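You operate a simulated robot arm through the tools that you are given. There is no shell and no other tool.

Carry out the task below with a simulated two-armed robot. There is one attempt and no reset: what you move stays moved.

## Task
Clear both yellow trays: the four hose bundles go back in the rack.

It is judged by the outcome, as a careful person would: the job done as asked, and still so three seconds after it is handed in. It fails if anything else is knocked over, pushed out of place, dropped, spilled or broken.

## Robot
Two 6-joint arms with fingered hands on one trunk that stands fixed in place. Base frame: the origin is at the foot of the trunk, x ahead of it, y to its left, z up; the work surface is at about z = 800. Lengths are in mm, angles in degrees, forces in N, time in s.
The left shoulder is at [50, 170, 1035], the right one opposite. With the tool pointing down near the work surface each hand reaches from about 500 to 780 mm from the base axis, measured 20 degrees to its own side. Payload 3.5 kg a hand.
The tool frame of a hand sits at the grasp point between the pads (the TCP): z along the fingers, y along the line on which they close. The tips reach 26 mm beyond it. The gripper opens to 132 mm; its body begins 73 mm behind the TCP. The gripper is a hand of 3 fingers: y runs from the thumb to the fingers, the wrist lies at [0, 0, -234] in the tool frame, and closing takes about 1.5 s.
Orientation is that of the tool frame in the base frame, as [roll, pitch, yaw] about the fixed x, y, z axes, in that order (R = Rz(yaw) Ry(pitch) Rx(roll)). With the fingers straight down and closing along the base's y, the tool's x points along the base's -x, its y along +y and its z along -z.

## Interface
- The arms move only by the tool drive_tool. It takes "left_targets", "right_targets" or both (then of equal length, played together; a hand with none holds still); each is a list of rows, each a list of 3 entries, a list of its own where there are three numbers: the shift along the base's x, y, z in units of 30 mm (1.0 is 30 mm), then the turn, a rotation vector about the base's x, y, z in units of 5 degrees (1.0 is 5 degrees), then the finger opening in mm, from 0 to 132. In form: [[[x, y, z], [ax, ay, az], claw], ...]. A call has 1 to 20 rows; each row shifts and turns the commanded pose from where the row before left it. A call with a number of a shift or a turn outside -1 to 1 is refused whole. Each row takes 0.2 s and may step no farther than 50 mm and 8.6 degrees from the row before; otherwise, or with a gripper value out of range, the whole call is refused. Where a pose cannot be reached the arm comes as near as it can. A force on the tool above 40 N (or 10 N above the force at the start of the call, whichever is more), or a blocked arm, ends the call early, and 0.2 s more pass. Each finger travels about 108 mm/s and halts on what it meets, pressing with about 32 N; the grip force reading is that of the motor and also rises with nothing between the fingers. The clock runs only during rows and for 0.2 s after the last one: add rows that do not move to give the fingers time. It gives the time, the measured TCP pose, the force on the tool (base axes), the opening and the grip force at its end, in the units of the frame above (readings bear some noise), with the torque about the TCP (base axes, N m) and any sound that the robot's microphone picked up.
- Cameras (640 x 400 px; columns grow to the right, rows downward): "scene" is now at [17.3, -47.1, 1629.7]; the picture's right is [-0.66, -0.75, 0.00], its down [-0.57, 0.50, -0.66] and it looks along [0.49, -0.43, -0.76] (base axes); focal length 345 px, centre (320, 200). "left" rides on the left gripper at [-62, 3, -92] in its tool frame; the picture's right is [-0.05, -1.00, 0.00], its down [0.83, -0.04, -0.56] and it looks along [0.55, -0.03, 0.83] (tool axes); focal length 230 px, centre (320, 200). "right" rides on the right gripper at [62, 3, -92] in its tool frame; the picture's right is [-0.05, 1.00, 0.00], its down [-0.83, -0.04, -0.56] and it looks along [-0.55, -0.03, 0.83] (tool axes); focal length 230 px, centre (320, 200). There is no depth. A picture from a camera that has moved, and an enlarged one, comes with that camera's place and axes in the base frame and with its lens. The place of the scene camera against the robot may be out by one fixed shift of up to 12 mm in any direction.
- get_image(camera): a new picture of that camera. No time passes.
- raise_lower(by): slides the trunk up (or, below 0, down) by that many mm; the arms and the scene camera ride with it, the base frame stays. It gives what a move gives, with no picture.
- grasp_type(shape, hand): the hand has 3 fingers and takes this shape, open, in about a second: jaw (thumb against the fingers, like two jaws); tri (thumb and two fingers); tip (a fingertip pinch); poke (one finger out to press); point (the index stretched); flat (the hand flat); cup (the hand cupped); fist (a fist). The gripper value then closes the fingers along that shape, each until it touches; the sizes above hold for jaw. It gives what a move gives, with no picture.
- turn_head(pan, tilt): turns the head with the scene camera to pan (to the left, within 86 degrees either way) and tilt (down, from -29 to 69), counted from straight ahead of the robot. It gives what a move gives.
- close_up(camera, box): a new picture of the part [left, top, right, bottom] of that camera's present view, enlarged. No time passes.
- finish_job(): hands the job in; it is judged then, once.

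Places have to be worked out from the pictures, the camera data and where the tool is seen. Open the grippers and draw the arms clear of the work before you hand the job in, unless the task says otherwise.

The tools are called after "Request:" by a JSON object that holds its "op" and its "data". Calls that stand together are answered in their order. drive_tool: Moves the arms, as the interface text tells. Its arguments: {"type":"object","properties":{"left_targets":{"type":"array","items":{"type":"array"}},"right_targets":{"type":"array","items":{"type":"array"}}},"required":[]} The other tools are called the same way: raise_lower (by) moves the trunk up or down; grasp_type (shape, hand) gives the hand a shape; turn_head (pan, tilt) turns the head that bears the scene camera; get_image (camera) takes a picture; close_up (camera, box) takes an enlarged picture of a part of a camera's view; finish_job () hands the job in.

At the start:

```text
clock: 0.0
left_tool_pos: [521.9, -18.6, 1137.6]
left_orientation: [179.9, -0.1, -180.0]
left_contact_force: [0.2, 0.3, 0.2]
left_moment: [-0.01, -0.03, 0.01]
left_gripper_width: 132.1
left_gripper_force: 0.1
left_shape: jaw
right_tool_pos: [347.4, -500.9, 1009.7]
right_orientation: [-179.9, 0.0, 180.0]
right_contact_force: [0.2, 0.2, -0.3]
right_moment: [0.04, 0.02, 0.04]
right_gripper_width: 131.9
right_gripper_force: 0.0
right_shape: jaw
trunk travel left (down, up): [-650.0, 60.0]
head pan, tilt (commanded): [-41.2, 49.0]
```

scene: 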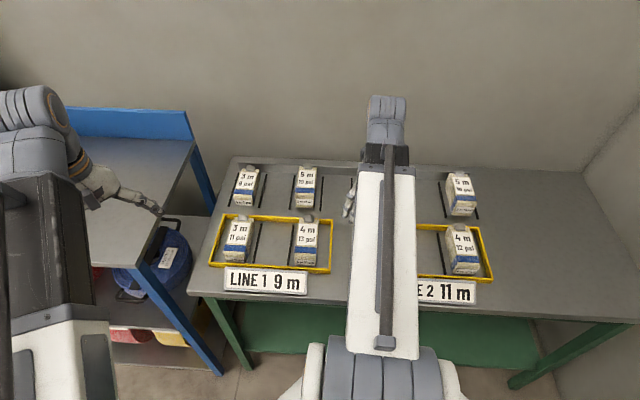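
right: 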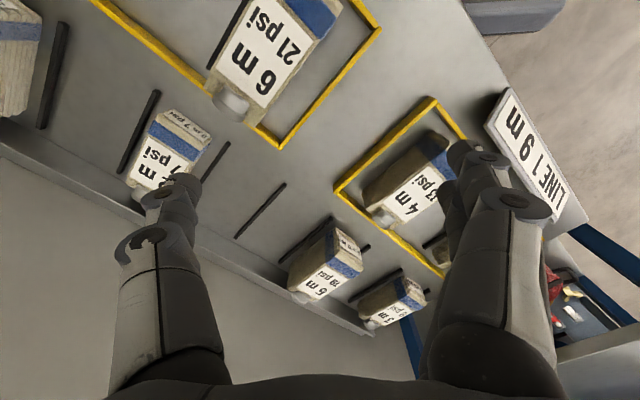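
left: 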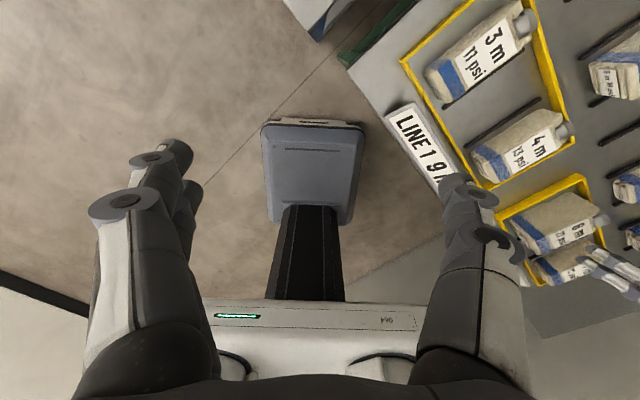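

The right arm blocks part of the bench in the scene view. I'll take enlarged pictures first to see the trays, the bundles and the rack slots.

Request:
{"op": "close_up", "data": {"camera": "scene", "box": [180, 140, 380, 310]}}

Request:
{"op": "close_up", "data": {"camera": "scene", "box": [330, 140, 530, 310]}}

Request:
{"op": "get_image", "data": {"camera": "right"}}

Request:
{"op": "get_image", "data": {"camera": "left"}}

```text
2.35 times, centred on (280, 225) of scene
camera zoom: at [17.3, -47.1, 1629.7], right [-0.66, -0.75, 0.0], down [-0.57, 0.5, -0.66], along [0.49, -0.43, -0.76], focal length 812 px, centre (414, 141)
```

zoom: 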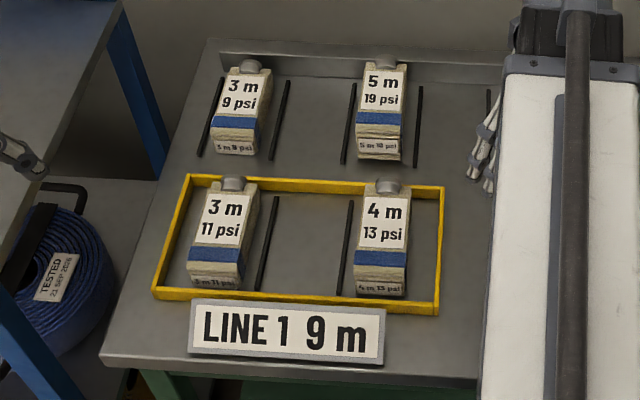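

```text
2.35 times, centred on (430, 225) of scene
camera zoom: at [17.3, -47.1, 1629.7], right [-0.66, -0.75, 0.0], down [-0.57, 0.5, -0.66], along [0.49, -0.43, -0.76], focal length 812 px, centre (61, 141)
```

zoom: 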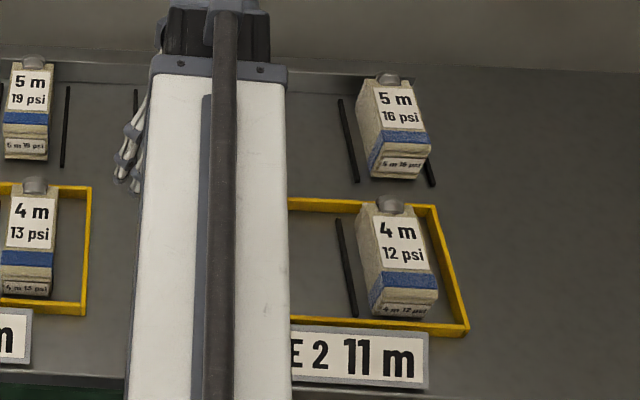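

```text
taken
camera right: at [285.3, -497.7, 1101.9], right [0.05, 1.0, 0.0], down [0.83, -0.04, 0.56], along [0.55, -0.03, -0.83], focal length 230 px, centre (320, 200)
```

right: 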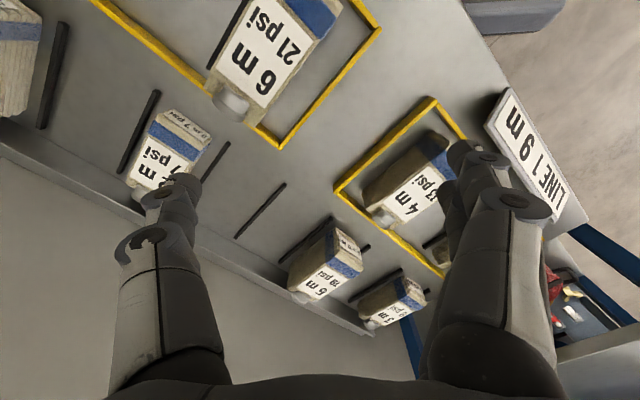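

```text
taken
camera left: at [583.2, -14.5, 1230.8], right [0.05, -1.0, 0.0], down [-0.83, -0.04, 0.56], along [-0.55, -0.03, -0.83], focal length 230 px, centre (320, 200)
```

left: 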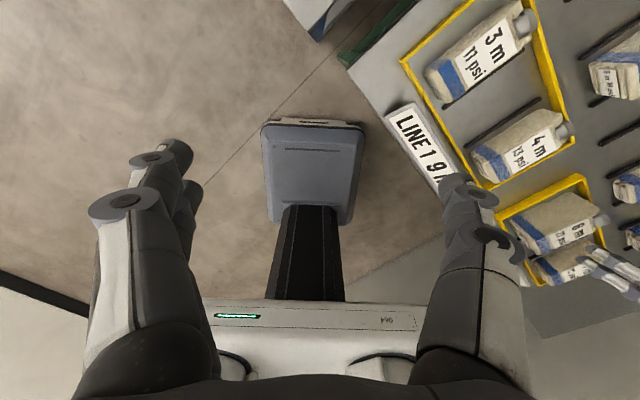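

The rack looks like the back row of slots between black bars, partly hidden by the right arm. I'll turn the head to get a wider look before moving anything.

Request:
{"op": "turn_head", "data": {"pan": -65, "tilt": 45}}

Request:
{"op": "get_image", "data": {"camera": "scene"}}

Request:
{"op": "close_up", "data": {"camera": "right", "box": [0, 0, 240, 150]}}

Request:
{"op": "close_up", "data": {"camera": "right", "box": [100, 80, 420, 340]}}

Request:
{"op": "close_up", "data": {"camera": "left", "box": [400, 0, 640, 300]}}

```text
clock: 0.9
left_tool_pos: [522.0, -17.5, 1137.6]
left_orientation: [-180.0, -0.1, -179.9]
left_contact_force: [-0.2, -0.7, 0.1]
left_moment: [-0.02, -0.05, 0.01]
left_gripper_width: 131.6
left_gripper_force: 0.0
left_shape: jaw
right_tool_pos: [345.4, -501.2, 1009.8]
right_orientation: [-179.9, 0.0, 180.0]
right_contact_force: [0.2, -0.1, 0.2]
right_moment: [0.02, 0.03, -0.01]
right_gripper_width: 131.6
right_gripper_force: 0.1
right_shape: jaw
trunk travel left (down, up): [-650.0, 60.0]
head pan, tilt (commanded): [-65.0, 45.0]
```

```text
taken
camera scene: at [-6.8, -69.4, 1635.3], right [-0.91, -0.42, 0.0], down [-0.3, 0.64, -0.71], along [0.3, -0.64, -0.71], focal length 345 px, centre (320, 200)
```

scene: 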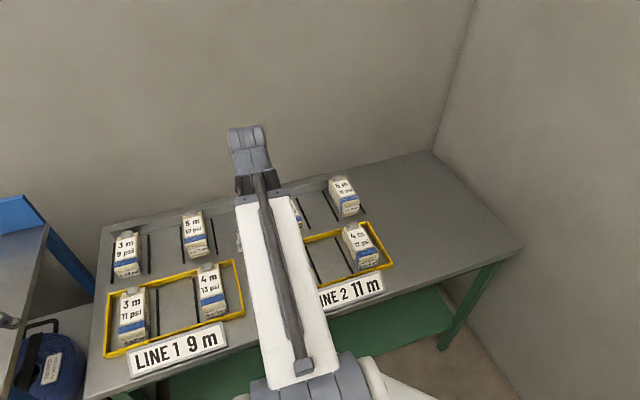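

```text
2.67 times, centred on (120, 75) of right
camera zoom: at [285.3, -497.7, 1101.9], right [0.05, 1.0, 0.0], down [0.83, -0.04, 0.56], along [0.55, -0.03, -0.83], focal length 614 px, centre (853, 533)
```

zoom: 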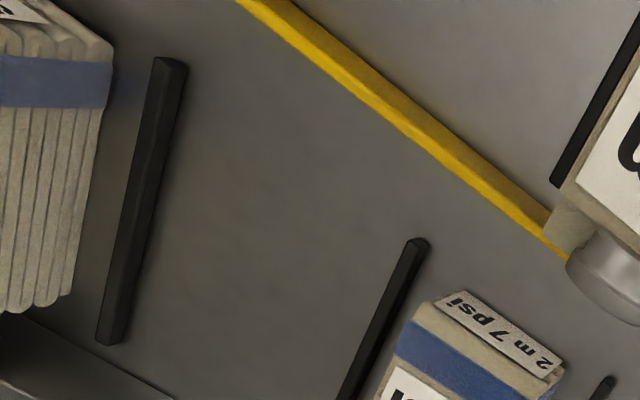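

```text
1.54 times, centred on (260, 210) of right
camera zoom: at [285.3, -497.7, 1101.9], right [0.05, 1.0, 0.0], down [0.83, -0.04, 0.56], along [0.55, -0.03, -0.83], focal length 354 px, centre (412, 185)
```

zoom: 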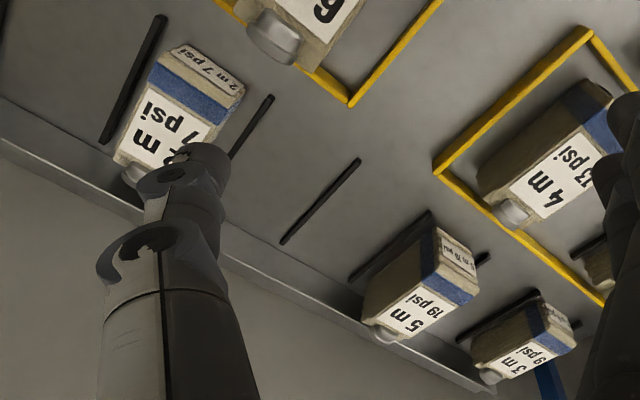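

```text
1.33 times, centred on (520, 150) of left
camera zoom: at [583.2, -14.5, 1230.8], right [0.05, -1.0, 0.0], down [-0.83, -0.04, 0.56], along [-0.55, -0.03, -0.83], focal length 307 px, centre (53, 267)
```

zoom: 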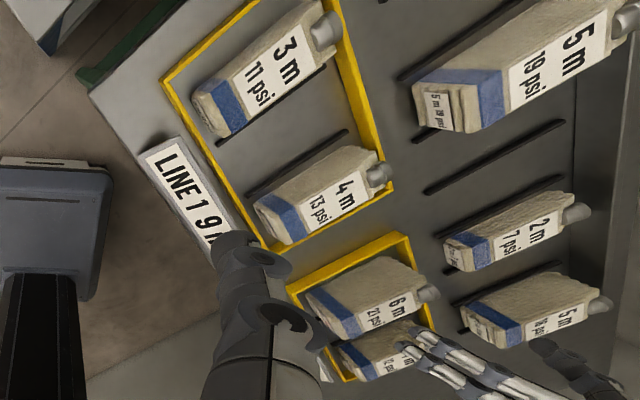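

The pictures show a back row of evenly spaced black bars, about 93 mm apart. The rack bundles are 3 m 9 psi, 5 m 19 psi, 2 m 7 psi and 5 m 16 psi, with four empty slots between them. The bench is turned about 45° from the base, so I'll turn the right hand -45° about z and raise it to look straight along the slots.

Request:
{"op": "drive_tool", "data": {"right_targets": [[[0, 0, 0.5], [0, 0, -1], 132], [[0, 0, 0.5], [0, 0, -1], 132], [[0, 0, 0.5], [0, 0, -1], 132], [[0, 0, 0.5], [0, 0, -1], 132], [[0, 0, 0.5], [0, 0, -1], 132], [[0, 0, 0.5], [0, 0, -1], 132], [[0, 0, 0.5], [0, 0, -1], 132], [[0, 0, 0.5], [0, 0, -1], 132], [[0, 0, 0.5], [0, 0, -1], 132]]}}

Request:
{"op": "get_image", "data": {"camera": "right"}}

Request:
{"op": "get_image", "data": {"camera": "scene"}}

```text
clock: 2.9
left_tool_pos: [521.3, -16.4, 1137.8]
left_orientation: [180.0, 0.0, 180.0]
left_contact_force: [0.8, 0.0, -0.5]
left_moment: [0.02, -0.01, 0.01]
left_gripper_width: 131.8
left_gripper_force: 0.1
left_shape: jaw
right_tool_pos: [346.3, -502.9, 1143.4]
right_orientation: [-180.0, 0.3, 134.9]
right_contact_force: [0.0, -0.1, 0.1]
right_moment: [0.01, -0.01, 0.03]
right_gripper_width: 131.7
right_gripper_force: 0.0
right_shape: jaw
trunk travel left (down, up): [-650.0, 60.0]
head pan, tilt (commanded): [-65.0, 45.0]
```

```text
taken
camera right: at [305.6, -455.4, 1235.2], right [0.74, 0.67, 0.0], down [0.55, -0.62, 0.56], along [0.37, -0.42, -0.83], focal length 230 px, centre (320, 200)
```

right: 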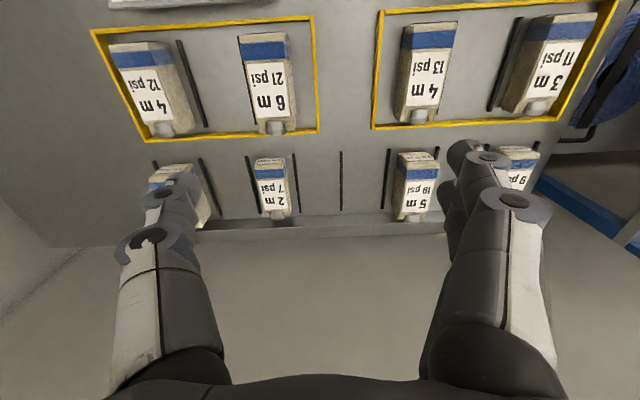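

```text
taken
camera scene: at [-6.9, -69.4, 1635.3], right [-0.91, -0.42, 0.0], down [-0.3, 0.64, -0.71], along [0.3, -0.64, -0.71], focal length 345 px, centre (320, 200)
```

scene: 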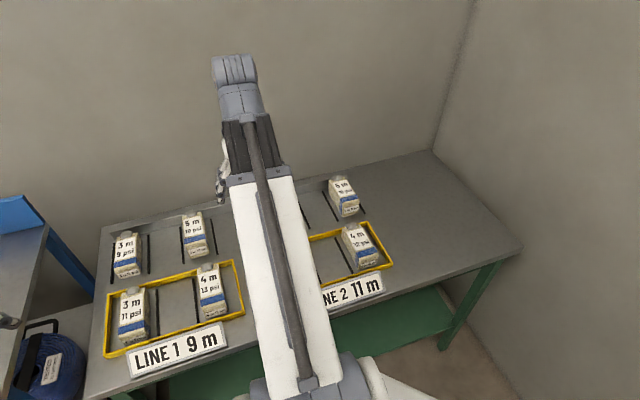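

The view lines up with the slots now. I'll enlarge it to measure the bundles, bars and trays.

Request:
{"op": "close_up", "data": {"camera": "right", "box": [80, 0, 340, 240]}}

Request:
{"op": "close_up", "data": {"camera": "right", "box": [330, 0, 620, 240]}}

Request:
{"op": "close_up", "data": {"camera": "scene", "box": [80, 160, 260, 380]}}

Request:
{"op": "close_up", "data": {"camera": "scene", "box": [270, 140, 430, 320]}}

```text
1.67 times, centred on (210, 120) of right
camera zoom: at [305.6, -455.4, 1235.2], right [0.74, 0.67, 0.0], down [0.55, -0.62, 0.56], along [0.37, -0.42, -0.83], focal length 384 px, centre (503, 333)
```

zoom: 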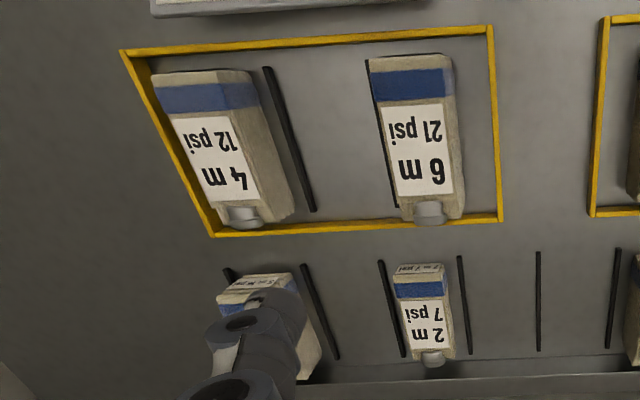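

```text
1.67 times, centred on (475, 120) of right
camera zoom: at [305.6, -455.4, 1235.2], right [0.74, 0.67, 0.0], down [0.55, -0.62, 0.56], along [0.37, -0.42, -0.83], focal length 384 px, centre (62, 333)
```

zoom: 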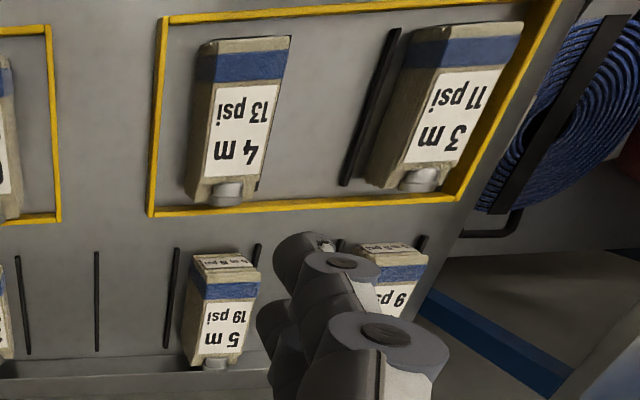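

```text
1.82 times, centred on (170, 270) of scene
camera zoom: at [-6.9, -69.4, 1635.3], right [-0.91, -0.42, 0.0], down [-0.3, 0.64, -0.71], along [0.3, -0.64, -0.71], focal length 627 px, centre (593, 73)
```

zoom: 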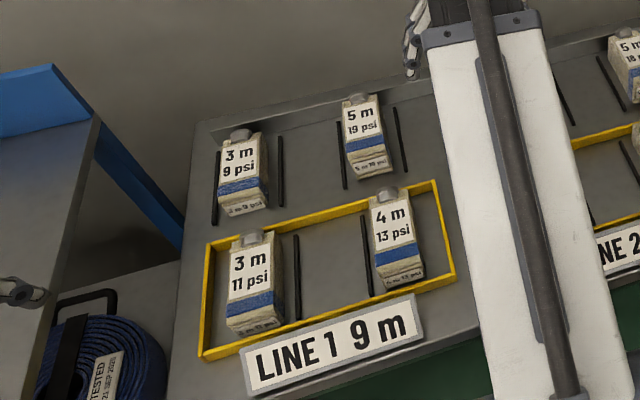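

```text
2.22 times, centred on (350, 230) of scene
camera zoom: at [-6.9, -69.4, 1635.3], right [-0.91, -0.42, 0.0], down [-0.3, 0.64, -0.71], along [0.3, -0.64, -0.71], focal length 766 px, centre (253, 133)
```

zoom: 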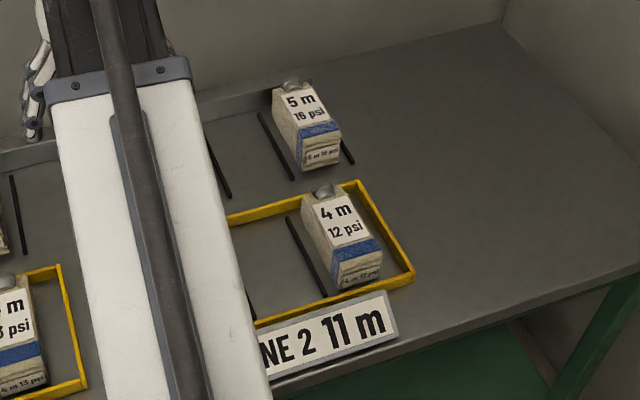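

The bars line up with the hand's axes, so the bench is at 45° exactly. I'll use u=(x+y)/√2 along the rack and v=(x−y)/√2 for depth.

- **Empty slot centres:** u ≈ 158, -28, -120 and -306, all at v ≈ 786.
- **4 m 12 psi bundle:** near u ≈ -364, v ≈ 575.

I'll move the hand to hover over that bundle.

Request:
{"op": "drive_tool", "data": {"right_targets": [[[-0.82, -0.67, -0.6], [0, 0, 0], 132], [[-0.82, -0.67, -0.6], [0, 0, 0], 132], [[-0.82, -0.67, -0.6], [0, 0, 0], 132], [[-0.82, -0.67, -0.6], [0, 0, 0], 132], [[-0.82, -0.67, -0.6], [0, 0, 0], 132], [[-0.82, -0.67, -0.6], [0, 0, 0], 132], [[-0.82, -0.67, -0.6], [0, 0, 0], 132], [[-0.82, -0.67, -0.6], [0, 0, 0], 132]]}}

Request:
{"op": "get_image", "data": {"camera": "right"}}

Request:
{"op": "get_image", "data": {"camera": "scene"}}

```text
clock: 4.7
left_tool_pos: [520.9, -17.3, 1138.5]
left_orientation: [-180.0, 0.0, -179.9]
left_contact_force: [-0.6, -0.7, -0.5]
left_moment: [-0.02, -0.01, -0.05]
left_gripper_width: 131.7
left_gripper_force: 0.1
left_shape: jaw
right_tool_pos: [147.4, -662.7, 999.3]
right_orientation: [180.0, 0.0, 135.1]
right_contact_force: [-0.2, -0.4, 0.4]
right_moment: [0.0, -0.04, 0.02]
right_gripper_width: 131.6
right_gripper_force: 0.0
right_shape: jaw
trunk travel left (down, up): [-650.0, 60.0]
head pan, tilt (commanded): [-65.0, 45.0]
```

```text
taken
camera right: at [108.2, -616.7, 1091.9], right [0.74, 0.67, 0.0], down [0.56, -0.62, 0.56], along [0.37, -0.41, -0.83], focal length 230 px, centre (320, 200)
```

right: 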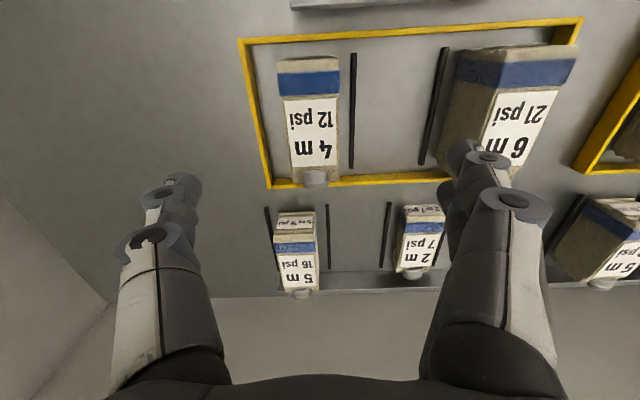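

```text
taken
camera scene: at [-7.0, -69.8, 1635.3], right [-0.91, -0.42, 0.0], down [-0.3, 0.64, -0.71], along [0.3, -0.64, -0.71], focal length 345 px, centre (320, 200)
```

scene: 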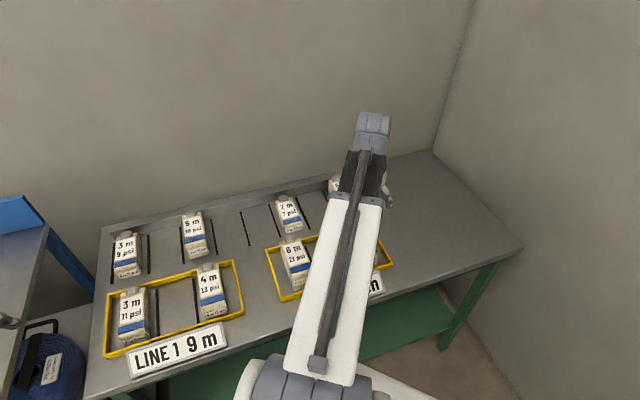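

From two views, the 4 m 12 psi bundle's top is at z ≈ 858. It is about 55 mm wide, centred at u ≈ -370, v ≈ 578, and squared with the hand. I'll narrow the fingers to 95 mm, go partway down and check the alignment.

Request:
{"op": "drive_tool", "data": {"right_targets": [[[-0.037, -0.09, -0.889], [0, 0, 0], 95], [[-0.037, -0.09, -0.889], [0, 0, 0], 95], [[-0.037, -0.09, -0.889], [0, 0, 0], 95]]}}

Request:
{"op": "get_image", "data": {"camera": "right"}}

Request:
{"op": "close_up", "data": {"camera": "scene", "box": [280, 100, 440, 300]}}

```text
clock: 5.5
left_tool_pos: [521.0, -17.4, 1136.9]
left_orientation: [180.0, -0.1, 179.9]
left_contact_force: [-0.5, -0.3, -0.6]
left_moment: [-0.04, 0.01, -0.04]
left_gripper_width: 132.0
left_gripper_force: 0.0
left_shape: jaw
right_tool_pos: [144.9, -669.6, 919.0]
right_orientation: [180.0, -0.1, 135.1]
right_contact_force: [0.2, 0.0, -0.4]
right_moment: [-0.01, -0.01, -0.02]
right_gripper_width: 95.3
right_gripper_force: 0.1
right_shape: jaw
trunk travel left (down, up): [-650.0, 60.0]
head pan, tilt (commanded): [-65.0, 45.0]
```

```text
taken
camera right: at [105.2, -623.9, 1012.0], right [0.74, 0.67, 0.0], down [0.56, -0.62, 0.56], along [0.37, -0.41, -0.83], focal length 230 px, centre (320, 200)
```

right: 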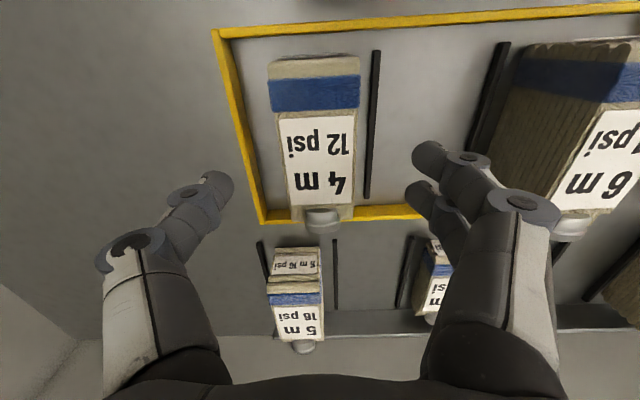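

```text
2.00 times, centred on (360, 200) of scene
camera zoom: at [-6.8, -69.6, 1635.4], right [-0.91, -0.42, 0.0], down [-0.3, 0.64, -0.71], along [0.3, -0.64, -0.71], focal length 690 px, centre (240, 200)
```

zoom: 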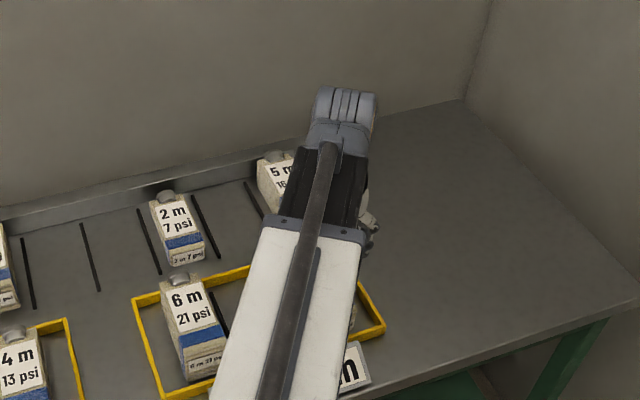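

The fingers straddle the bundle, and its centre is within 2 mm of the hand's. I'll lower to TCP z ≈ 849, which puts the tips at about 823, above the bars and rim.

Request:
{"op": "drive_tool", "data": {"right_targets": [[[-0.015, -0.015, -0.79], [0, 0, 0], 95], [[-0.015, -0.015, -0.79], [0, 0, 0], 95], [[-0.015, -0.015, -0.79], [0, 0, 0], 95]]}}

Request:
{"op": "get_image", "data": {"camera": "right"}}

```text
clock: 6.3
left_tool_pos: [523.2, -16.9, 1138.5]
left_orientation: [-180.0, 0.0, -180.0]
left_contact_force: [0.2, 0.9, 0.2]
left_moment: [-0.03, 0.04, 0.01]
left_gripper_width: 131.8
left_gripper_force: 0.2
left_shape: jaw
right_tool_pos: [144.8, -671.8, 848.2]
right_orientation: [180.0, 0.0, 135.1]
right_contact_force: [0.1, -0.1, 0.4]
right_moment: [-0.01, -0.02, 0.01]
right_gripper_width: 95.6
right_gripper_force: 0.1
right_shape: jaw
trunk travel left (down, up): [-650.0, 60.0]
head pan, tilt (commanded): [-65.0, 45.0]
```

```text
taken
camera right: at [104.5, -625.1, 942.0], right [0.74, 0.67, 0.0], down [0.56, -0.62, 0.56], along [0.37, -0.41, -0.83], focal length 230 px, centre (320, 200)
```

right: 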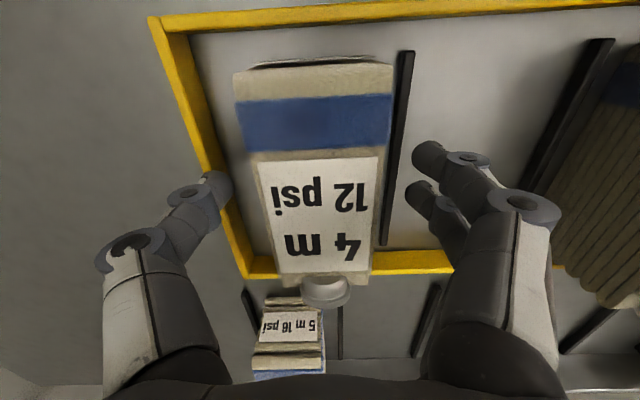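

The hand is in place with no contact, so I'll close the fingers on the bundle.

Request:
{"op": "drive_tool", "data": {"right_targets": [[[0, 0, 0], [0, 0, 0], 70], [[0, 0, 0], [0, 0, 0], 45], [[0, 0, 0], [0, 0, 0], 40], [[0, 0, 0], [0, 0, 0], 40], [[0, 0, 0], [0, 0, 0], 40]]}}

Request:
{"op": "get_image", "data": {"camera": "right"}}

```text
clock: 7.5
left_tool_pos: [522.6, -16.7, 1138.6]
left_orientation: [180.0, 0.0, 180.0]
left_contact_force: [0.1, -0.6, 0.2]
left_moment: [-0.01, -0.02, 0.0]
left_gripper_width: 131.7
left_gripper_force: 0.1
left_shape: jaw
right_tool_pos: [144.6, -672.1, 849.4]
right_orientation: [180.0, 0.0, 135.0]
right_contact_force: [-0.4, 0.3, -0.3]
right_moment: [-0.02, -0.02, 0.01]
right_gripper_width: 51.1
right_gripper_force: 32.0
right_shape: jaw
trunk travel left (down, up): [-650.0, 60.0]
head pan, tilt (commanded): [-65.0, 45.0]
```

```text
taken
camera right: at [104.5, -625.0, 942.0], right [0.74, 0.67, 0.0], down [0.56, -0.62, 0.55], along [0.37, -0.41, -0.83], focal length 230 px, centre (320, 200)
```

right: 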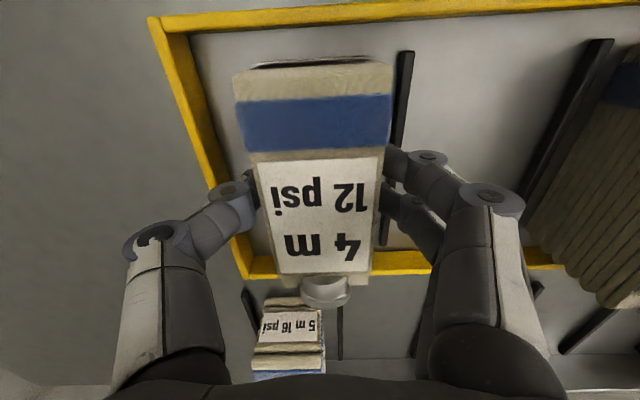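

The grip reads 32 N at 51 mm, so it is firm. I'll lift straight up about 100 mm and check the hold.

Request:
{"op": "drive_tool", "data": {"right_targets": [[[0, 0, 0.3], [0, 0, 0], 40], [[0, 0, 0.6], [0, 0, 0], 40], [[0, 0, 0.6], [0, 0, 0], 40], [[0, 0, 0.6], [0, 0, 0], 40], [[0, 0, 0.6], [0, 0, 0], 40], [[0, 0, 0.6], [0, 0, 0], 40]]}}

Request:
{"op": "get_image", "data": {"camera": "right"}}

```text
clock: 8.9
left_tool_pos: [522.2, -17.2, 1138.6]
left_orientation: [-180.0, 0.0, 180.0]
left_contact_force: [0.9, 0.3, -0.6]
left_moment: [-0.01, -0.04, 0.01]
left_gripper_width: 131.9
left_gripper_force: 0.0
left_shape: jaw
right_tool_pos: [145.2, -672.0, 949.4]
right_orientation: [-179.9, 0.0, 134.9]
right_contact_force: [0.0, 0.5, -4.3]
right_moment: [0.04, 0.02, 0.0]
right_gripper_width: 51.4
right_gripper_force: 32.2
right_shape: jaw
trunk travel left (down, up): [-650.0, 60.0]
head pan, tilt (commanded): [-65.0, 45.0]
```

```text
taken
camera right: at [104.6, -626.0, 1041.0], right [0.74, 0.67, 0.0], down [0.56, -0.62, 0.55], along [0.37, -0.41, -0.83], focal length 230 px, centre (320, 200)
```

right: 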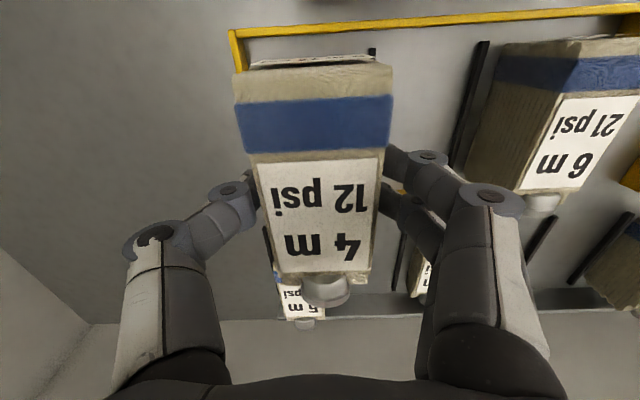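

The bundle is held level and weighs about 4 N. I'll carry it at this height to above the empty slot S7, at u ≈ -312, v ≈ 784.

Request:
{"op": "drive_tool", "data": {"right_targets": [[[0.893, -0.491, 0], [0, 0, 0], 40], [[0.893, -0.491, 0], [0, 0, 0], 40], [[0.893, -0.491, 0], [0, 0, 0], 40], [[0.893, -0.491, 0], [0, 0, 0], 40], [[0.893, -0.491, 0], [0, 0, 0], 40], [[0.893, -0.491, 0], [0, 0, 0], 40], [[0.893, -0.491, 0], [0, 0, 0], 40]]}}

Request:
{"op": "get_image", "data": {"camera": "right"}}

Request:
{"op": "get_image", "data": {"camera": "scene"}}

```text
clock: 10.5
left_tool_pos: [522.2, -17.8, 1138.3]
left_orientation: [-180.0, 0.0, -179.9]
left_contact_force: [-0.8, 0.4, 0.7]
left_moment: [0.01, -0.02, 0.01]
left_gripper_width: 132.0
left_gripper_force: 0.1
left_shape: jaw
right_tool_pos: [333.5, -775.3, 947.1]
right_orientation: [180.0, 0.0, 135.0]
right_contact_force: [-0.6, -0.7, -4.1]
right_moment: [0.04, 0.04, 0.01]
right_gripper_width: 51.0
right_gripper_force: 31.9
right_shape: jaw
trunk travel left (down, up): [-650.0, 60.0]
head pan, tilt (commanded): [-65.0, 45.0]
```

```text
taken
camera right: at [293.3, -729.3, 1039.4], right [0.74, 0.67, 0.0], down [0.56, -0.62, 0.55], along [0.37, -0.41, -0.83], focal length 230 px, centre (320, 200)
```

right: 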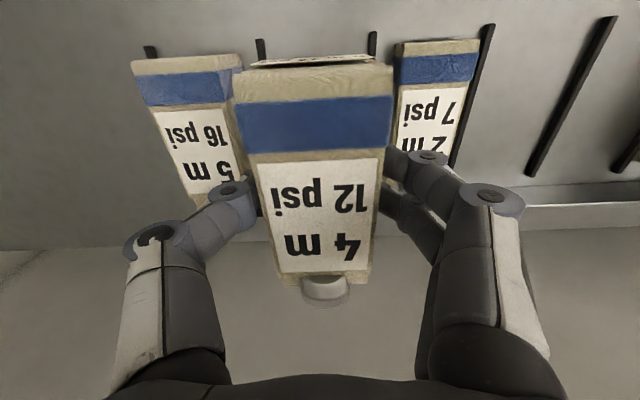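

```text
taken
camera scene: at [-6.4, -70.2, 1635.3], right [-0.91, -0.42, 0.0], down [-0.3, 0.64, -0.71], along [0.3, -0.64, -0.71], focal length 345 px, centre (320, 200)
```

scene: 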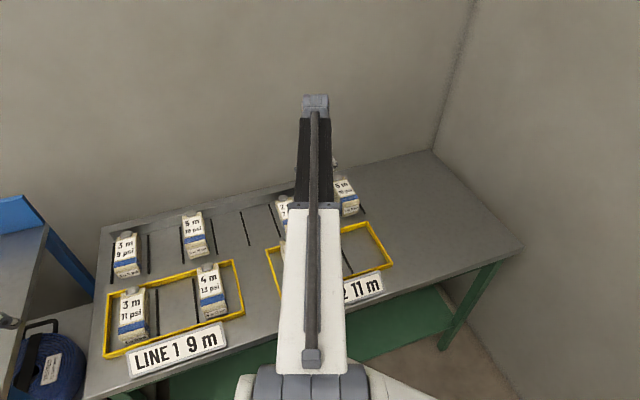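

The arm reaches this slot, but the finger joints flare outward. With this deep grip they would nearly touch the bundles on both sides of S7. Slot S5 at u ≈ -123 has an empty slot beside it, so this bundle can go there. I'll use a shallower grip for the tighter slots. I'm sliding over to S5 at the same height.

Request:
{"op": "drive_tool", "data": {"right_targets": [[[0.634, 0.634, 0], [0, 0, 0], 40], [[0.634, 0.634, 0], [0, 0, 0], 40], [[0.634, 0.634, 0], [0, 0, 0], 40], [[0.634, 0.634, 0], [0, 0, 0], 40], [[0.634, 0.634, 0], [0, 0, 0], 40], [[0.634, 0.634, 0], [0, 0, 0], 40], [[0.634, 0.634, 0], [0, 0, 0], 40]]}}

Request:
{"op": "get_image", "data": {"camera": "right"}}

Request:
{"op": "get_image", "data": {"camera": "scene"}}

```text
clock: 12.1
left_tool_pos: [521.8, -17.7, 1138.2]
left_orientation: [-180.0, 0.0, -179.9]
left_contact_force: [-1.3, -0.5, -0.2]
left_moment: [0.03, 0.0, 0.0]
left_gripper_width: 131.7
left_gripper_force: 0.1
left_shape: jaw
right_tool_pos: [466.1, -642.8, 947.9]
right_orientation: [-180.0, 0.0, 134.9]
right_contact_force: [-0.3, 0.2, -4.0]
right_moment: [0.05, 0.03, -0.03]
right_gripper_width: 51.0
right_gripper_force: 32.2
right_shape: jaw
trunk travel left (down, up): [-650.0, 60.0]
head pan, tilt (commanded): [-65.0, 45.0]
```

```text
taken
camera right: at [425.2, -595.3, 1040.6], right [0.74, 0.67, 0.0], down [0.56, -0.62, 0.55], along [0.37, -0.41, -0.83], focal length 230 px, centre (320, 200)
```

right: 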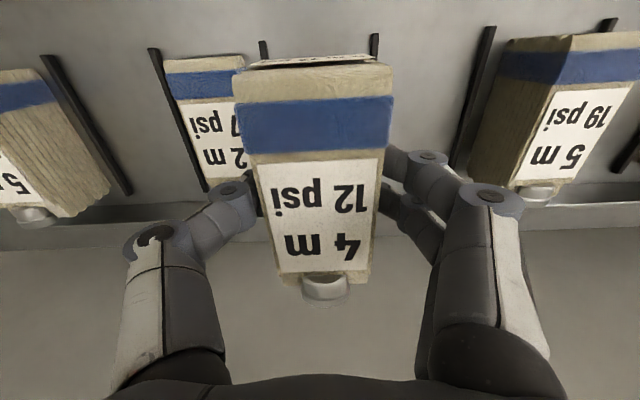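

```text
taken
camera scene: at [-6.4, -69.7, 1635.3], right [-0.91, -0.42, 0.0], down [-0.3, 0.64, -0.71], along [0.3, -0.64, -0.71], focal length 345 px, centre (320, 200)
```

scene: 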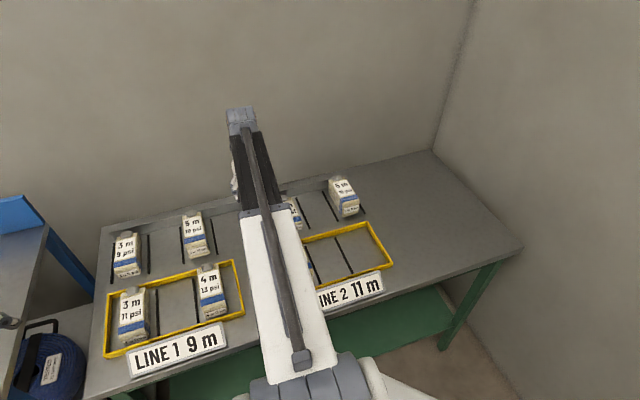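

The hand is centred over S5 with a bar on each side and nothing close to the fingers. I'll lower most of the way and look again.

Request:
{"op": "drive_tool", "data": {"right_targets": [[[0.012, 0.012, -0.8], [0, 0, 0], 40], [[0.012, 0.012, -0.8], [0, 0, 0], 40], [[0, 0, -0.7], [0, 0, 0], 40], [[0, 0, -0.6], [0, 0, 0], 40]]}}

Request:
{"op": "get_image", "data": {"camera": "right"}}

```text
clock: 13.1
left_tool_pos: [521.0, -17.4, 1137.9]
left_orientation: [-180.0, 0.0, -180.0]
left_contact_force: [0.2, 0.4, -0.7]
left_moment: [0.0, 0.01, -0.02]
left_gripper_width: 131.8
left_gripper_force: 0.0
left_shape: jaw
right_tool_pos: [466.5, -640.7, 862.3]
right_orientation: [-180.0, 0.0, 135.0]
right_contact_force: [0.2, 0.2, -3.7]
right_moment: [0.01, 0.06, 0.0]
right_gripper_width: 51.1
right_gripper_force: 32.1
right_shape: jaw
trunk travel left (down, up): [-650.0, 60.0]
head pan, tilt (commanded): [-65.0, 45.0]
```

```text
taken
camera right: at [425.6, -594.9, 953.0], right [0.74, 0.67, 0.0], down [0.56, -0.62, 0.55], along [0.37, -0.41, -0.83], focal length 230 px, centre (320, 200)
```

right: 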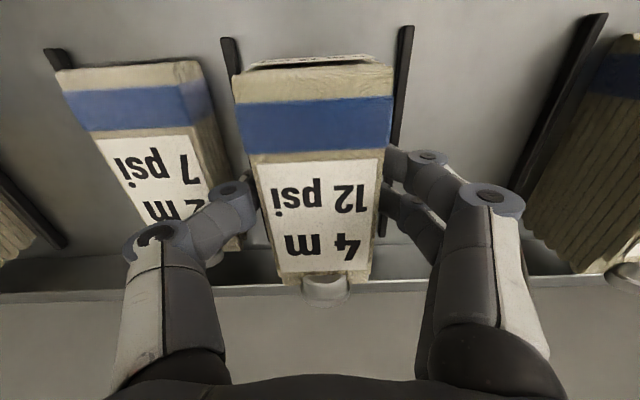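

The bundle sits between its two bars, about 10 mm above the floor. I'll ease it down in small steps.

Request:
{"op": "drive_tool", "data": {"right_targets": [[[0, 0, -0.12], [0, 0, 0], 40], [[0, 0, -0.12], [0, 0, 0], 40], [[0, 0, -0.1], [0, 0, 0], 40]]}}

```text
clock: 13.9
left_tool_pos: [521.9, -17.9, 1137.7]
left_orientation: [-180.0, 0.0, -179.9]
left_contact_force: [0.7, 0.1, 0.0]
left_moment: [0.0, 0.02, 0.0]
left_gripper_width: 131.9
left_gripper_force: 0.1
left_shape: jaw
right_tool_pos: [465.8, -640.3, 850.4]
right_orientation: [-179.9, 0.0, 135.0]
right_contact_force: [-0.7, -0.1, -3.2]
right_moment: [0.02, 0.01, 0.01]
right_gripper_width: 51.3
right_gripper_force: 31.5
right_shape: jaw
trunk travel left (down, up): [-650.0, 60.0]
head pan, tilt (commanded): [-65.0, 45.0]
```

It is still carrying the weight, so it isn't quite down yet. I'll go a couple of millimetres lower.

Request:
{"op": "drive_tool", "data": {"right_targets": [[[0, 0, -0.04], [0, 0, 0], 40], [[0, 0, -0.04], [0, 0, 0], 40]]}}

```text
clock: 14.5
left_tool_pos: [521.5, -16.6, 1139.1]
left_orientation: [179.9, 0.0, 179.9]
left_contact_force: [0.3, -0.2, 0.6]
left_moment: [0.02, -0.01, -0.02]
left_gripper_width: 131.9
left_gripper_force: 0.1
left_shape: jaw
right_tool_pos: [465.8, -641.9, 849.7]
right_orientation: [180.0, 0.1, 134.9]
right_contact_force: [-0.4, -0.6, 3.1]
right_moment: [-0.03, -0.02, 0.01]
right_gripper_width: 51.2
right_gripper_force: 32.1
right_shape: jaw
trunk travel left (down, up): [-650.0, 60.0]
head pan, tilt (commanded): [-65.0, 45.0]
```

The force turned upward, so the bundle is resting on the floor. I'll open the fingers gently, then look.

Request:
{"op": "drive_tool", "data": {"right_targets": [[[0, 0, 0], [0, 0, 0], 58], [[0, 0, 0], [0, 0, 0], 66], [[0, 0, 0], [0, 0, 0], 72], [[0, 0, 0], [0, 0, 0], 72]]}}

Request:
{"op": "get_image", "data": {"camera": "right"}}

```text
clock: 15.5
left_tool_pos: [521.5, -16.0, 1136.8]
left_orientation: [-179.9, 0.1, -180.0]
left_contact_force: [0.8, 0.3, -0.7]
left_moment: [0.03, 0.02, 0.0]
left_gripper_width: 132.3
left_gripper_force: 0.0
left_shape: jaw
right_tool_pos: [466.6, -641.1, 848.4]
right_orientation: [-180.0, -0.1, 135.0]
right_contact_force: [-0.2, -0.3, 0.1]
right_moment: [0.02, 0.0, -0.01]
right_gripper_width: 71.3
right_gripper_force: 0.1
right_shape: jaw
trunk travel left (down, up): [-650.0, 60.0]
head pan, tilt (commanded): [-65.0, 45.0]
```

```text
taken
camera right: at [425.8, -594.3, 941.0], right [0.74, 0.67, 0.0], down [0.56, -0.62, 0.56], along [0.37, -0.41, -0.83], focal length 230 px, centre (320, 200)
```

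right: 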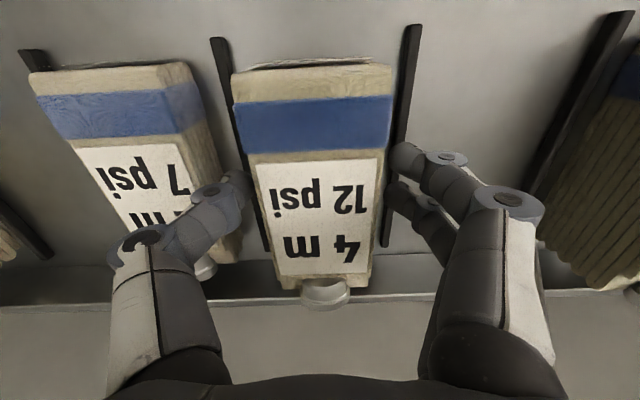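

The bundle stands free in S5. I'll raise the hand straight up.

Request:
{"op": "drive_tool", "data": {"right_targets": [[[0, 0, 0.5], [0, 0, 0], 72], [[0, 0, 0.9], [0, 0, 0], 72], [[0, 0, 0.9], [0, 0, 0], 72], [[0, 0, 0.9], [0, 0, 0], 72], [[0, 0, 0.9], [0, 0, 0], 72], [[0, 0, 0.9], [0, 0, 0], 72]]}}

Request:
{"op": "get_image", "data": {"camera": "right"}}

```text
clock: 16.9
left_tool_pos: [521.7, -15.8, 1137.4]
left_orientation: [180.0, 0.0, -180.0]
left_contact_force: [-0.1, 0.0, -0.1]
left_moment: [-0.01, -0.03, 0.02]
left_gripper_width: 131.8
left_gripper_force: 0.1
left_shape: jaw
right_tool_pos: [466.0, -640.9, 998.6]
right_orientation: [-180.0, 0.0, 135.0]
right_contact_force: [0.7, -0.5, -0.1]
right_moment: [0.05, -0.01, 0.03]
right_gripper_width: 71.3
right_gripper_force: 0.1
right_shape: jaw
trunk travel left (down, up): [-650.0, 60.0]
head pan, tilt (commanded): [-65.0, 45.0]
```

```text
taken
camera right: at [425.3, -593.8, 1091.4], right [0.74, 0.67, 0.0], down [0.56, -0.62, 0.55], along [0.37, -0.41, -0.83], focal length 230 px, centre (320, 200)
```

right: 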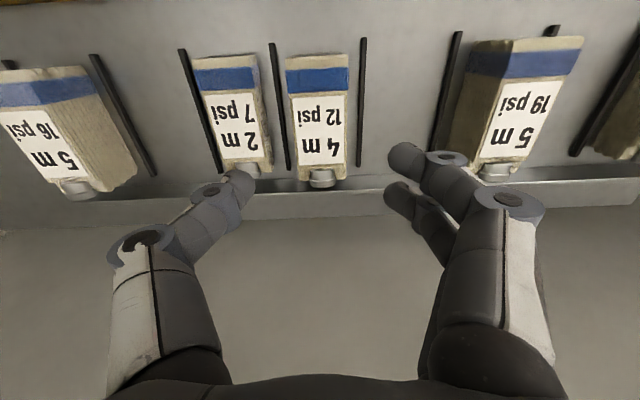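

4 m 12 psi is settled in S5. Now I'll hover over the 6 m 21 psi bundle in the Line 2 tray.

Request:
{"op": "drive_tool", "data": {"right_targets": [[[-0.93, 0.514, 0], [0, 0, 0], 100], [[-0.93, 0.514, 0], [0, 0, 0], 100], [[-0.93, 0.514, 0], [0, 0, 0], 100], [[-0.93, 0.514, 0], [0, 0, 0], 100], [[-0.93, 0.514, 0], [0, 0, 0], 100], [[-0.93, 0.514, 0], [0, 0, 0], 100], [[-0.93, 0.514, 0], [0, 0, 0], 100]]}}

Request:
{"op": "get_image", "data": {"camera": "right"}}

Request:
{"op": "get_image", "data": {"camera": "scene"}}

```text
clock: 18.5
left_tool_pos: [521.4, -16.0, 1137.4]
left_orientation: [180.0, 0.0, -179.9]
left_contact_force: [-0.9, 0.1, 0.1]
left_moment: [0.02, -0.01, 0.0]
left_gripper_width: 132.2
left_gripper_force: 0.1
left_shape: jaw
right_tool_pos: [269.7, -531.4, 999.4]
right_orientation: [180.0, 0.1, 135.0]
right_contact_force: [0.2, 0.5, 0.0]
right_moment: [-0.02, 0.01, -0.02]
right_gripper_width: 99.9
right_gripper_force: 0.1
right_shape: jaw
trunk travel left (down, up): [-650.0, 60.0]
head pan, tilt (commanded): [-65.0, 45.0]
```

```text
taken
camera right: at [229.5, -485.6, 1091.6], right [0.74, 0.67, 0.0], down [0.56, -0.62, 0.56], along [0.37, -0.41, -0.83], focal length 230 px, centre (320, 200)
```

right: 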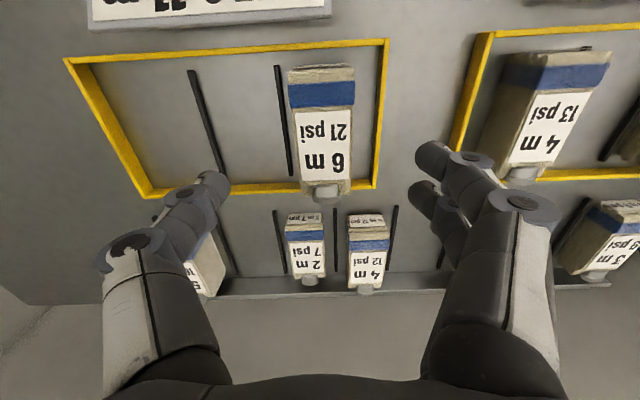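

```text
taken
camera scene: at [-7.1, -69.3, 1635.4], right [-0.91, -0.42, 0.0], down [-0.3, 0.64, -0.71], along [0.3, -0.64, -0.71], focal length 345 px, centre (320, 200)
```

scene: 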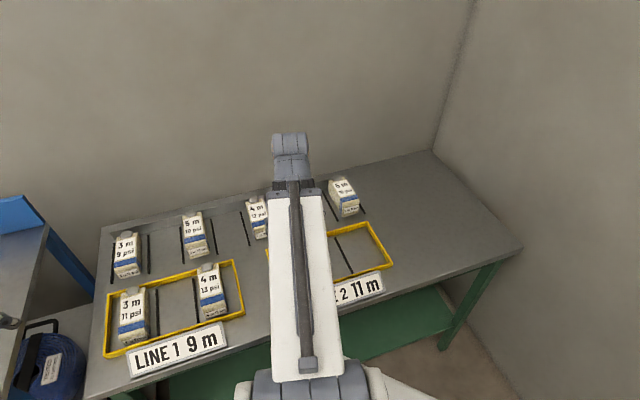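

Triangulating from several views puts the 6 m bundle's top at about z 879, taller than the 4 m. It is centred at u ≈ -181, v ≈ 576. I'll go down for a shallow grip with TCP z ≈ 874.

Request:
{"op": "drive_tool", "data": {"right_targets": [[[0.054, -0.029, -0.836], [0, 0, 0], 92], [[0.054, -0.029, -0.836], [0, 0, 0], 92], [[0.054, -0.029, -0.836], [0, 0, 0], 92], [[0.054, -0.029, -0.836], [0, 0, 0], 92], [[0.054, -0.029, -0.836], [0, 0, 0], 92]]}}

Request:
{"op": "get_image", "data": {"camera": "right"}}

```text
clock: 19.7
left_tool_pos: [521.4, -17.7, 1137.8]
left_orientation: [-180.0, 0.0, -179.9]
left_contact_force: [0.1, -0.1, -0.5]
left_moment: [0.02, 0.01, 0.02]
left_gripper_width: 131.7
left_gripper_force: 0.1
left_shape: jaw
right_tool_pos: [279.4, -537.6, 871.9]
right_orientation: [180.0, 0.0, 135.0]
right_contact_force: [-0.3, 0.1, -0.3]
right_moment: [-0.03, -0.01, -0.02]
right_gripper_width: 92.2
right_gripper_force: 0.1
right_shape: jaw
trunk travel left (down, up): [-650.0, 60.0]
head pan, tilt (commanded): [-65.0, 45.0]
```

```text
taken
camera right: at [239.2, -491.7, 964.2], right [0.74, 0.67, 0.0], down [0.56, -0.62, 0.56], along [0.37, -0.41, -0.83], focal length 230 px, centre (320, 200)
```

right: 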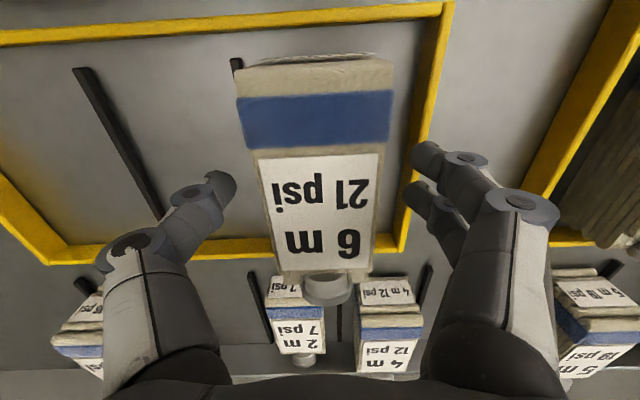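

The bundle is centred between the fingers with no contact. I'll close on it.

Request:
{"op": "drive_tool", "data": {"right_targets": [[[0, 0, 0], [0, 0, 0], 70], [[0, 0, 0], [0, 0, 0], 45], [[0, 0, 0], [0, 0, 0], 40], [[0, 0, 0], [0, 0, 0], 40], [[0, 0, 0], [0, 0, 0], 40]]}}

Request:
{"op": "get_image", "data": {"camera": "right"}}

```text
clock: 20.9
left_tool_pos: [522.6, -16.9, 1137.4]
left_orientation: [-180.0, 0.1, 180.0]
left_contact_force: [1.0, 0.2, 0.1]
left_moment: [0.02, 0.03, 0.01]
left_gripper_width: 132.1
left_gripper_force: 0.0
left_shape: jaw
right_tool_pos: [279.2, -538.4, 872.4]
right_orientation: [-180.0, 0.0, 134.9]
right_contact_force: [0.0, 1.2, 0.4]
right_moment: [0.0, -0.01, -0.04]
right_gripper_width: 51.4
right_gripper_force: 31.9
right_shape: jaw
trunk travel left (down, up): [-650.0, 60.0]
head pan, tilt (commanded): [-65.0, 45.0]
```

```text
taken
camera right: at [239.2, -491.6, 964.4], right [0.74, 0.67, 0.0], down [0.56, -0.62, 0.55], along [0.37, -0.41, -0.83], focal length 230 px, centre (320, 200)
```

right: 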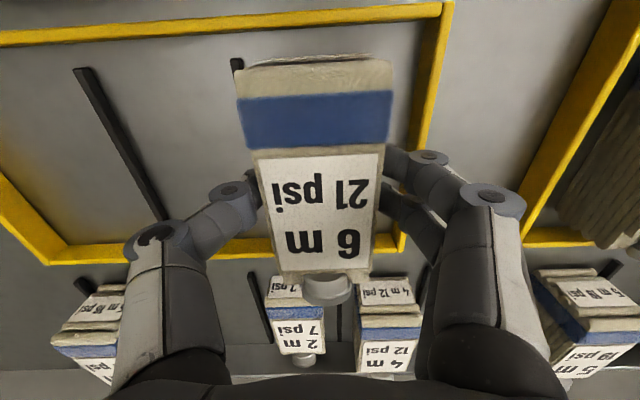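

The grip holds at 51 mm and 32 N. I'll lift 60 mm with the arm, then raise the trunk 60 mm for clearance and better reach to S7.

Request:
{"op": "drive_tool", "data": {"right_targets": [[[0, 0, 0.3], [0, 0, 0], 40], [[0, 0, 0.6], [0, 0, 0], 40], [[0, 0, 0.6], [0, 0, 0], 40], [[0, 0, 0.6], [0, 0, 0], 40]]}}

Request:
{"op": "raise_lower", "data": {"by": 58}}

Request:
{"op": "get_image", "data": {"camera": "right"}}

```text
clock: 21.9
left_tool_pos: [520.7, -16.5, 1137.6]
left_orientation: [180.0, 0.0, -179.9]
left_contact_force: [0.2, 0.3, 0.4]
left_moment: [0.03, -0.03, 0.03]
left_gripper_width: 131.6
left_gripper_force: 0.1
left_shape: jaw
right_tool_pos: [279.2, -538.0, 935.8]
right_orientation: [-179.9, 0.0, 135.0]
right_contact_force: [-0.5, -0.1, -5.6]
right_moment: [0.03, 0.02, 0.0]
right_gripper_width: 51.4
right_gripper_force: 32.0
right_shape: jaw
trunk travel left (down, up): [-650.0, 60.0]
head pan, tilt (commanded): [-65.0, 45.0]
```

```text
clock: 22.9
left_tool_pos: [522.3, -17.2, 1195.0]
left_orientation: [-180.0, 0.0, 180.0]
left_contact_force: [-0.6, 0.9, 0.4]
left_moment: [-0.04, 0.01, 0.02]
left_gripper_width: 132.1
left_gripper_force: 0.0
left_shape: jaw
right_tool_pos: [279.3, -538.5, 994.0]
right_orientation: [-180.0, 0.0, 134.9]
right_contact_force: [0.1, 0.5, -5.2]
right_moment: [0.06, 0.04, 0.02]
right_gripper_width: 51.2
right_gripper_force: 31.8
right_shape: jaw
trunk travel left (down, up): [-708.0, 2.0]
head pan, tilt (commanded): [-65.0, 45.0]
```

```text
taken
camera right: at [239.3, -491.7, 1086.5], right [0.74, 0.67, 0.0], down [0.56, -0.62, 0.55], along [0.37, -0.41, -0.83], focal length 230 px, centre (320, 200)
```

right: 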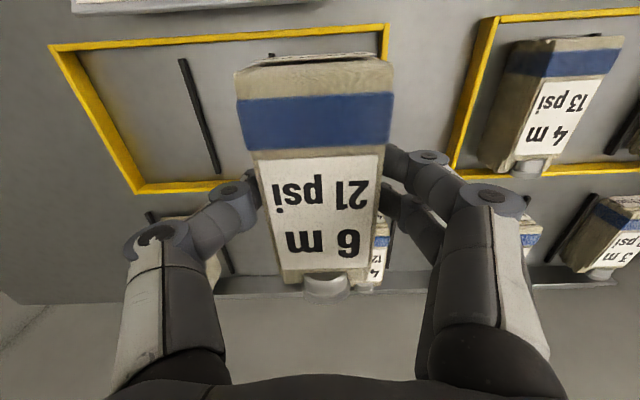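

The lift is clean at about 5.5 N and the bundle is level. I'll carry it to above S7 at u ≈ -311, v ≈ 786.

Request:
{"op": "drive_tool", "data": {"right_targets": [[[0.228, -0.992, 0], [0, 0, 0], 40], [[0.228, -0.992, 0], [0, 0, 0], 40], [[0.228, -0.992, 0], [0, 0, 0], 40], [[0.228, -0.992, 0], [0, 0, 0], 40], [[0.228, -0.992, 0], [0, 0, 0], 40], [[0.228, -0.992, 0], [0, 0, 0], 40], [[0.228, -0.992, 0], [0, 0, 0], 40], [[0.228, -0.992, 0], [0, 0, 0], 40]]}}

Request:
{"op": "get_image", "data": {"camera": "right"}}

```text
clock: 24.7
left_tool_pos: [521.4, -16.7, 1194.9]
left_orientation: [-179.9, 0.0, 179.9]
left_contact_force: [0.1, 0.4, -0.2]
left_moment: [0.04, 0.04, 0.01]
left_gripper_width: 132.1
left_gripper_force: 0.0
left_shape: jaw
right_tool_pos: [333.9, -777.3, 993.5]
right_orientation: [180.0, -0.1, 135.1]
right_contact_force: [-0.3, -0.9, -5.5]
right_moment: [0.05, 0.01, -0.03]
right_gripper_width: 51.1
right_gripper_force: 32.2
right_shape: jaw
trunk travel left (down, up): [-708.0, 2.0]
head pan, tilt (commanded): [-65.0, 45.0]
```

```text
taken
camera right: at [293.1, -731.1, 1085.5], right [0.74, 0.67, 0.0], down [0.56, -0.62, 0.55], along [0.37, -0.41, -0.83], focal length 230 px, centre (320, 200)
```

right: 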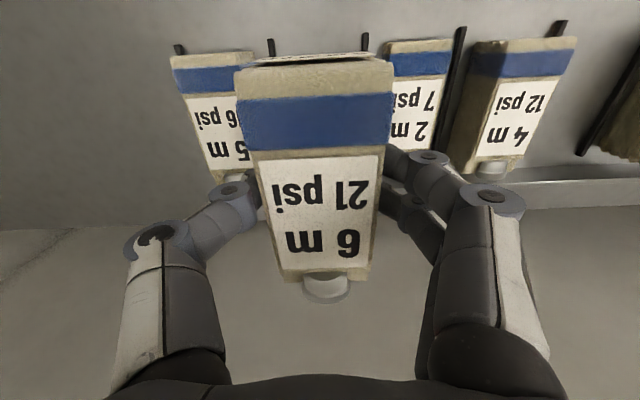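

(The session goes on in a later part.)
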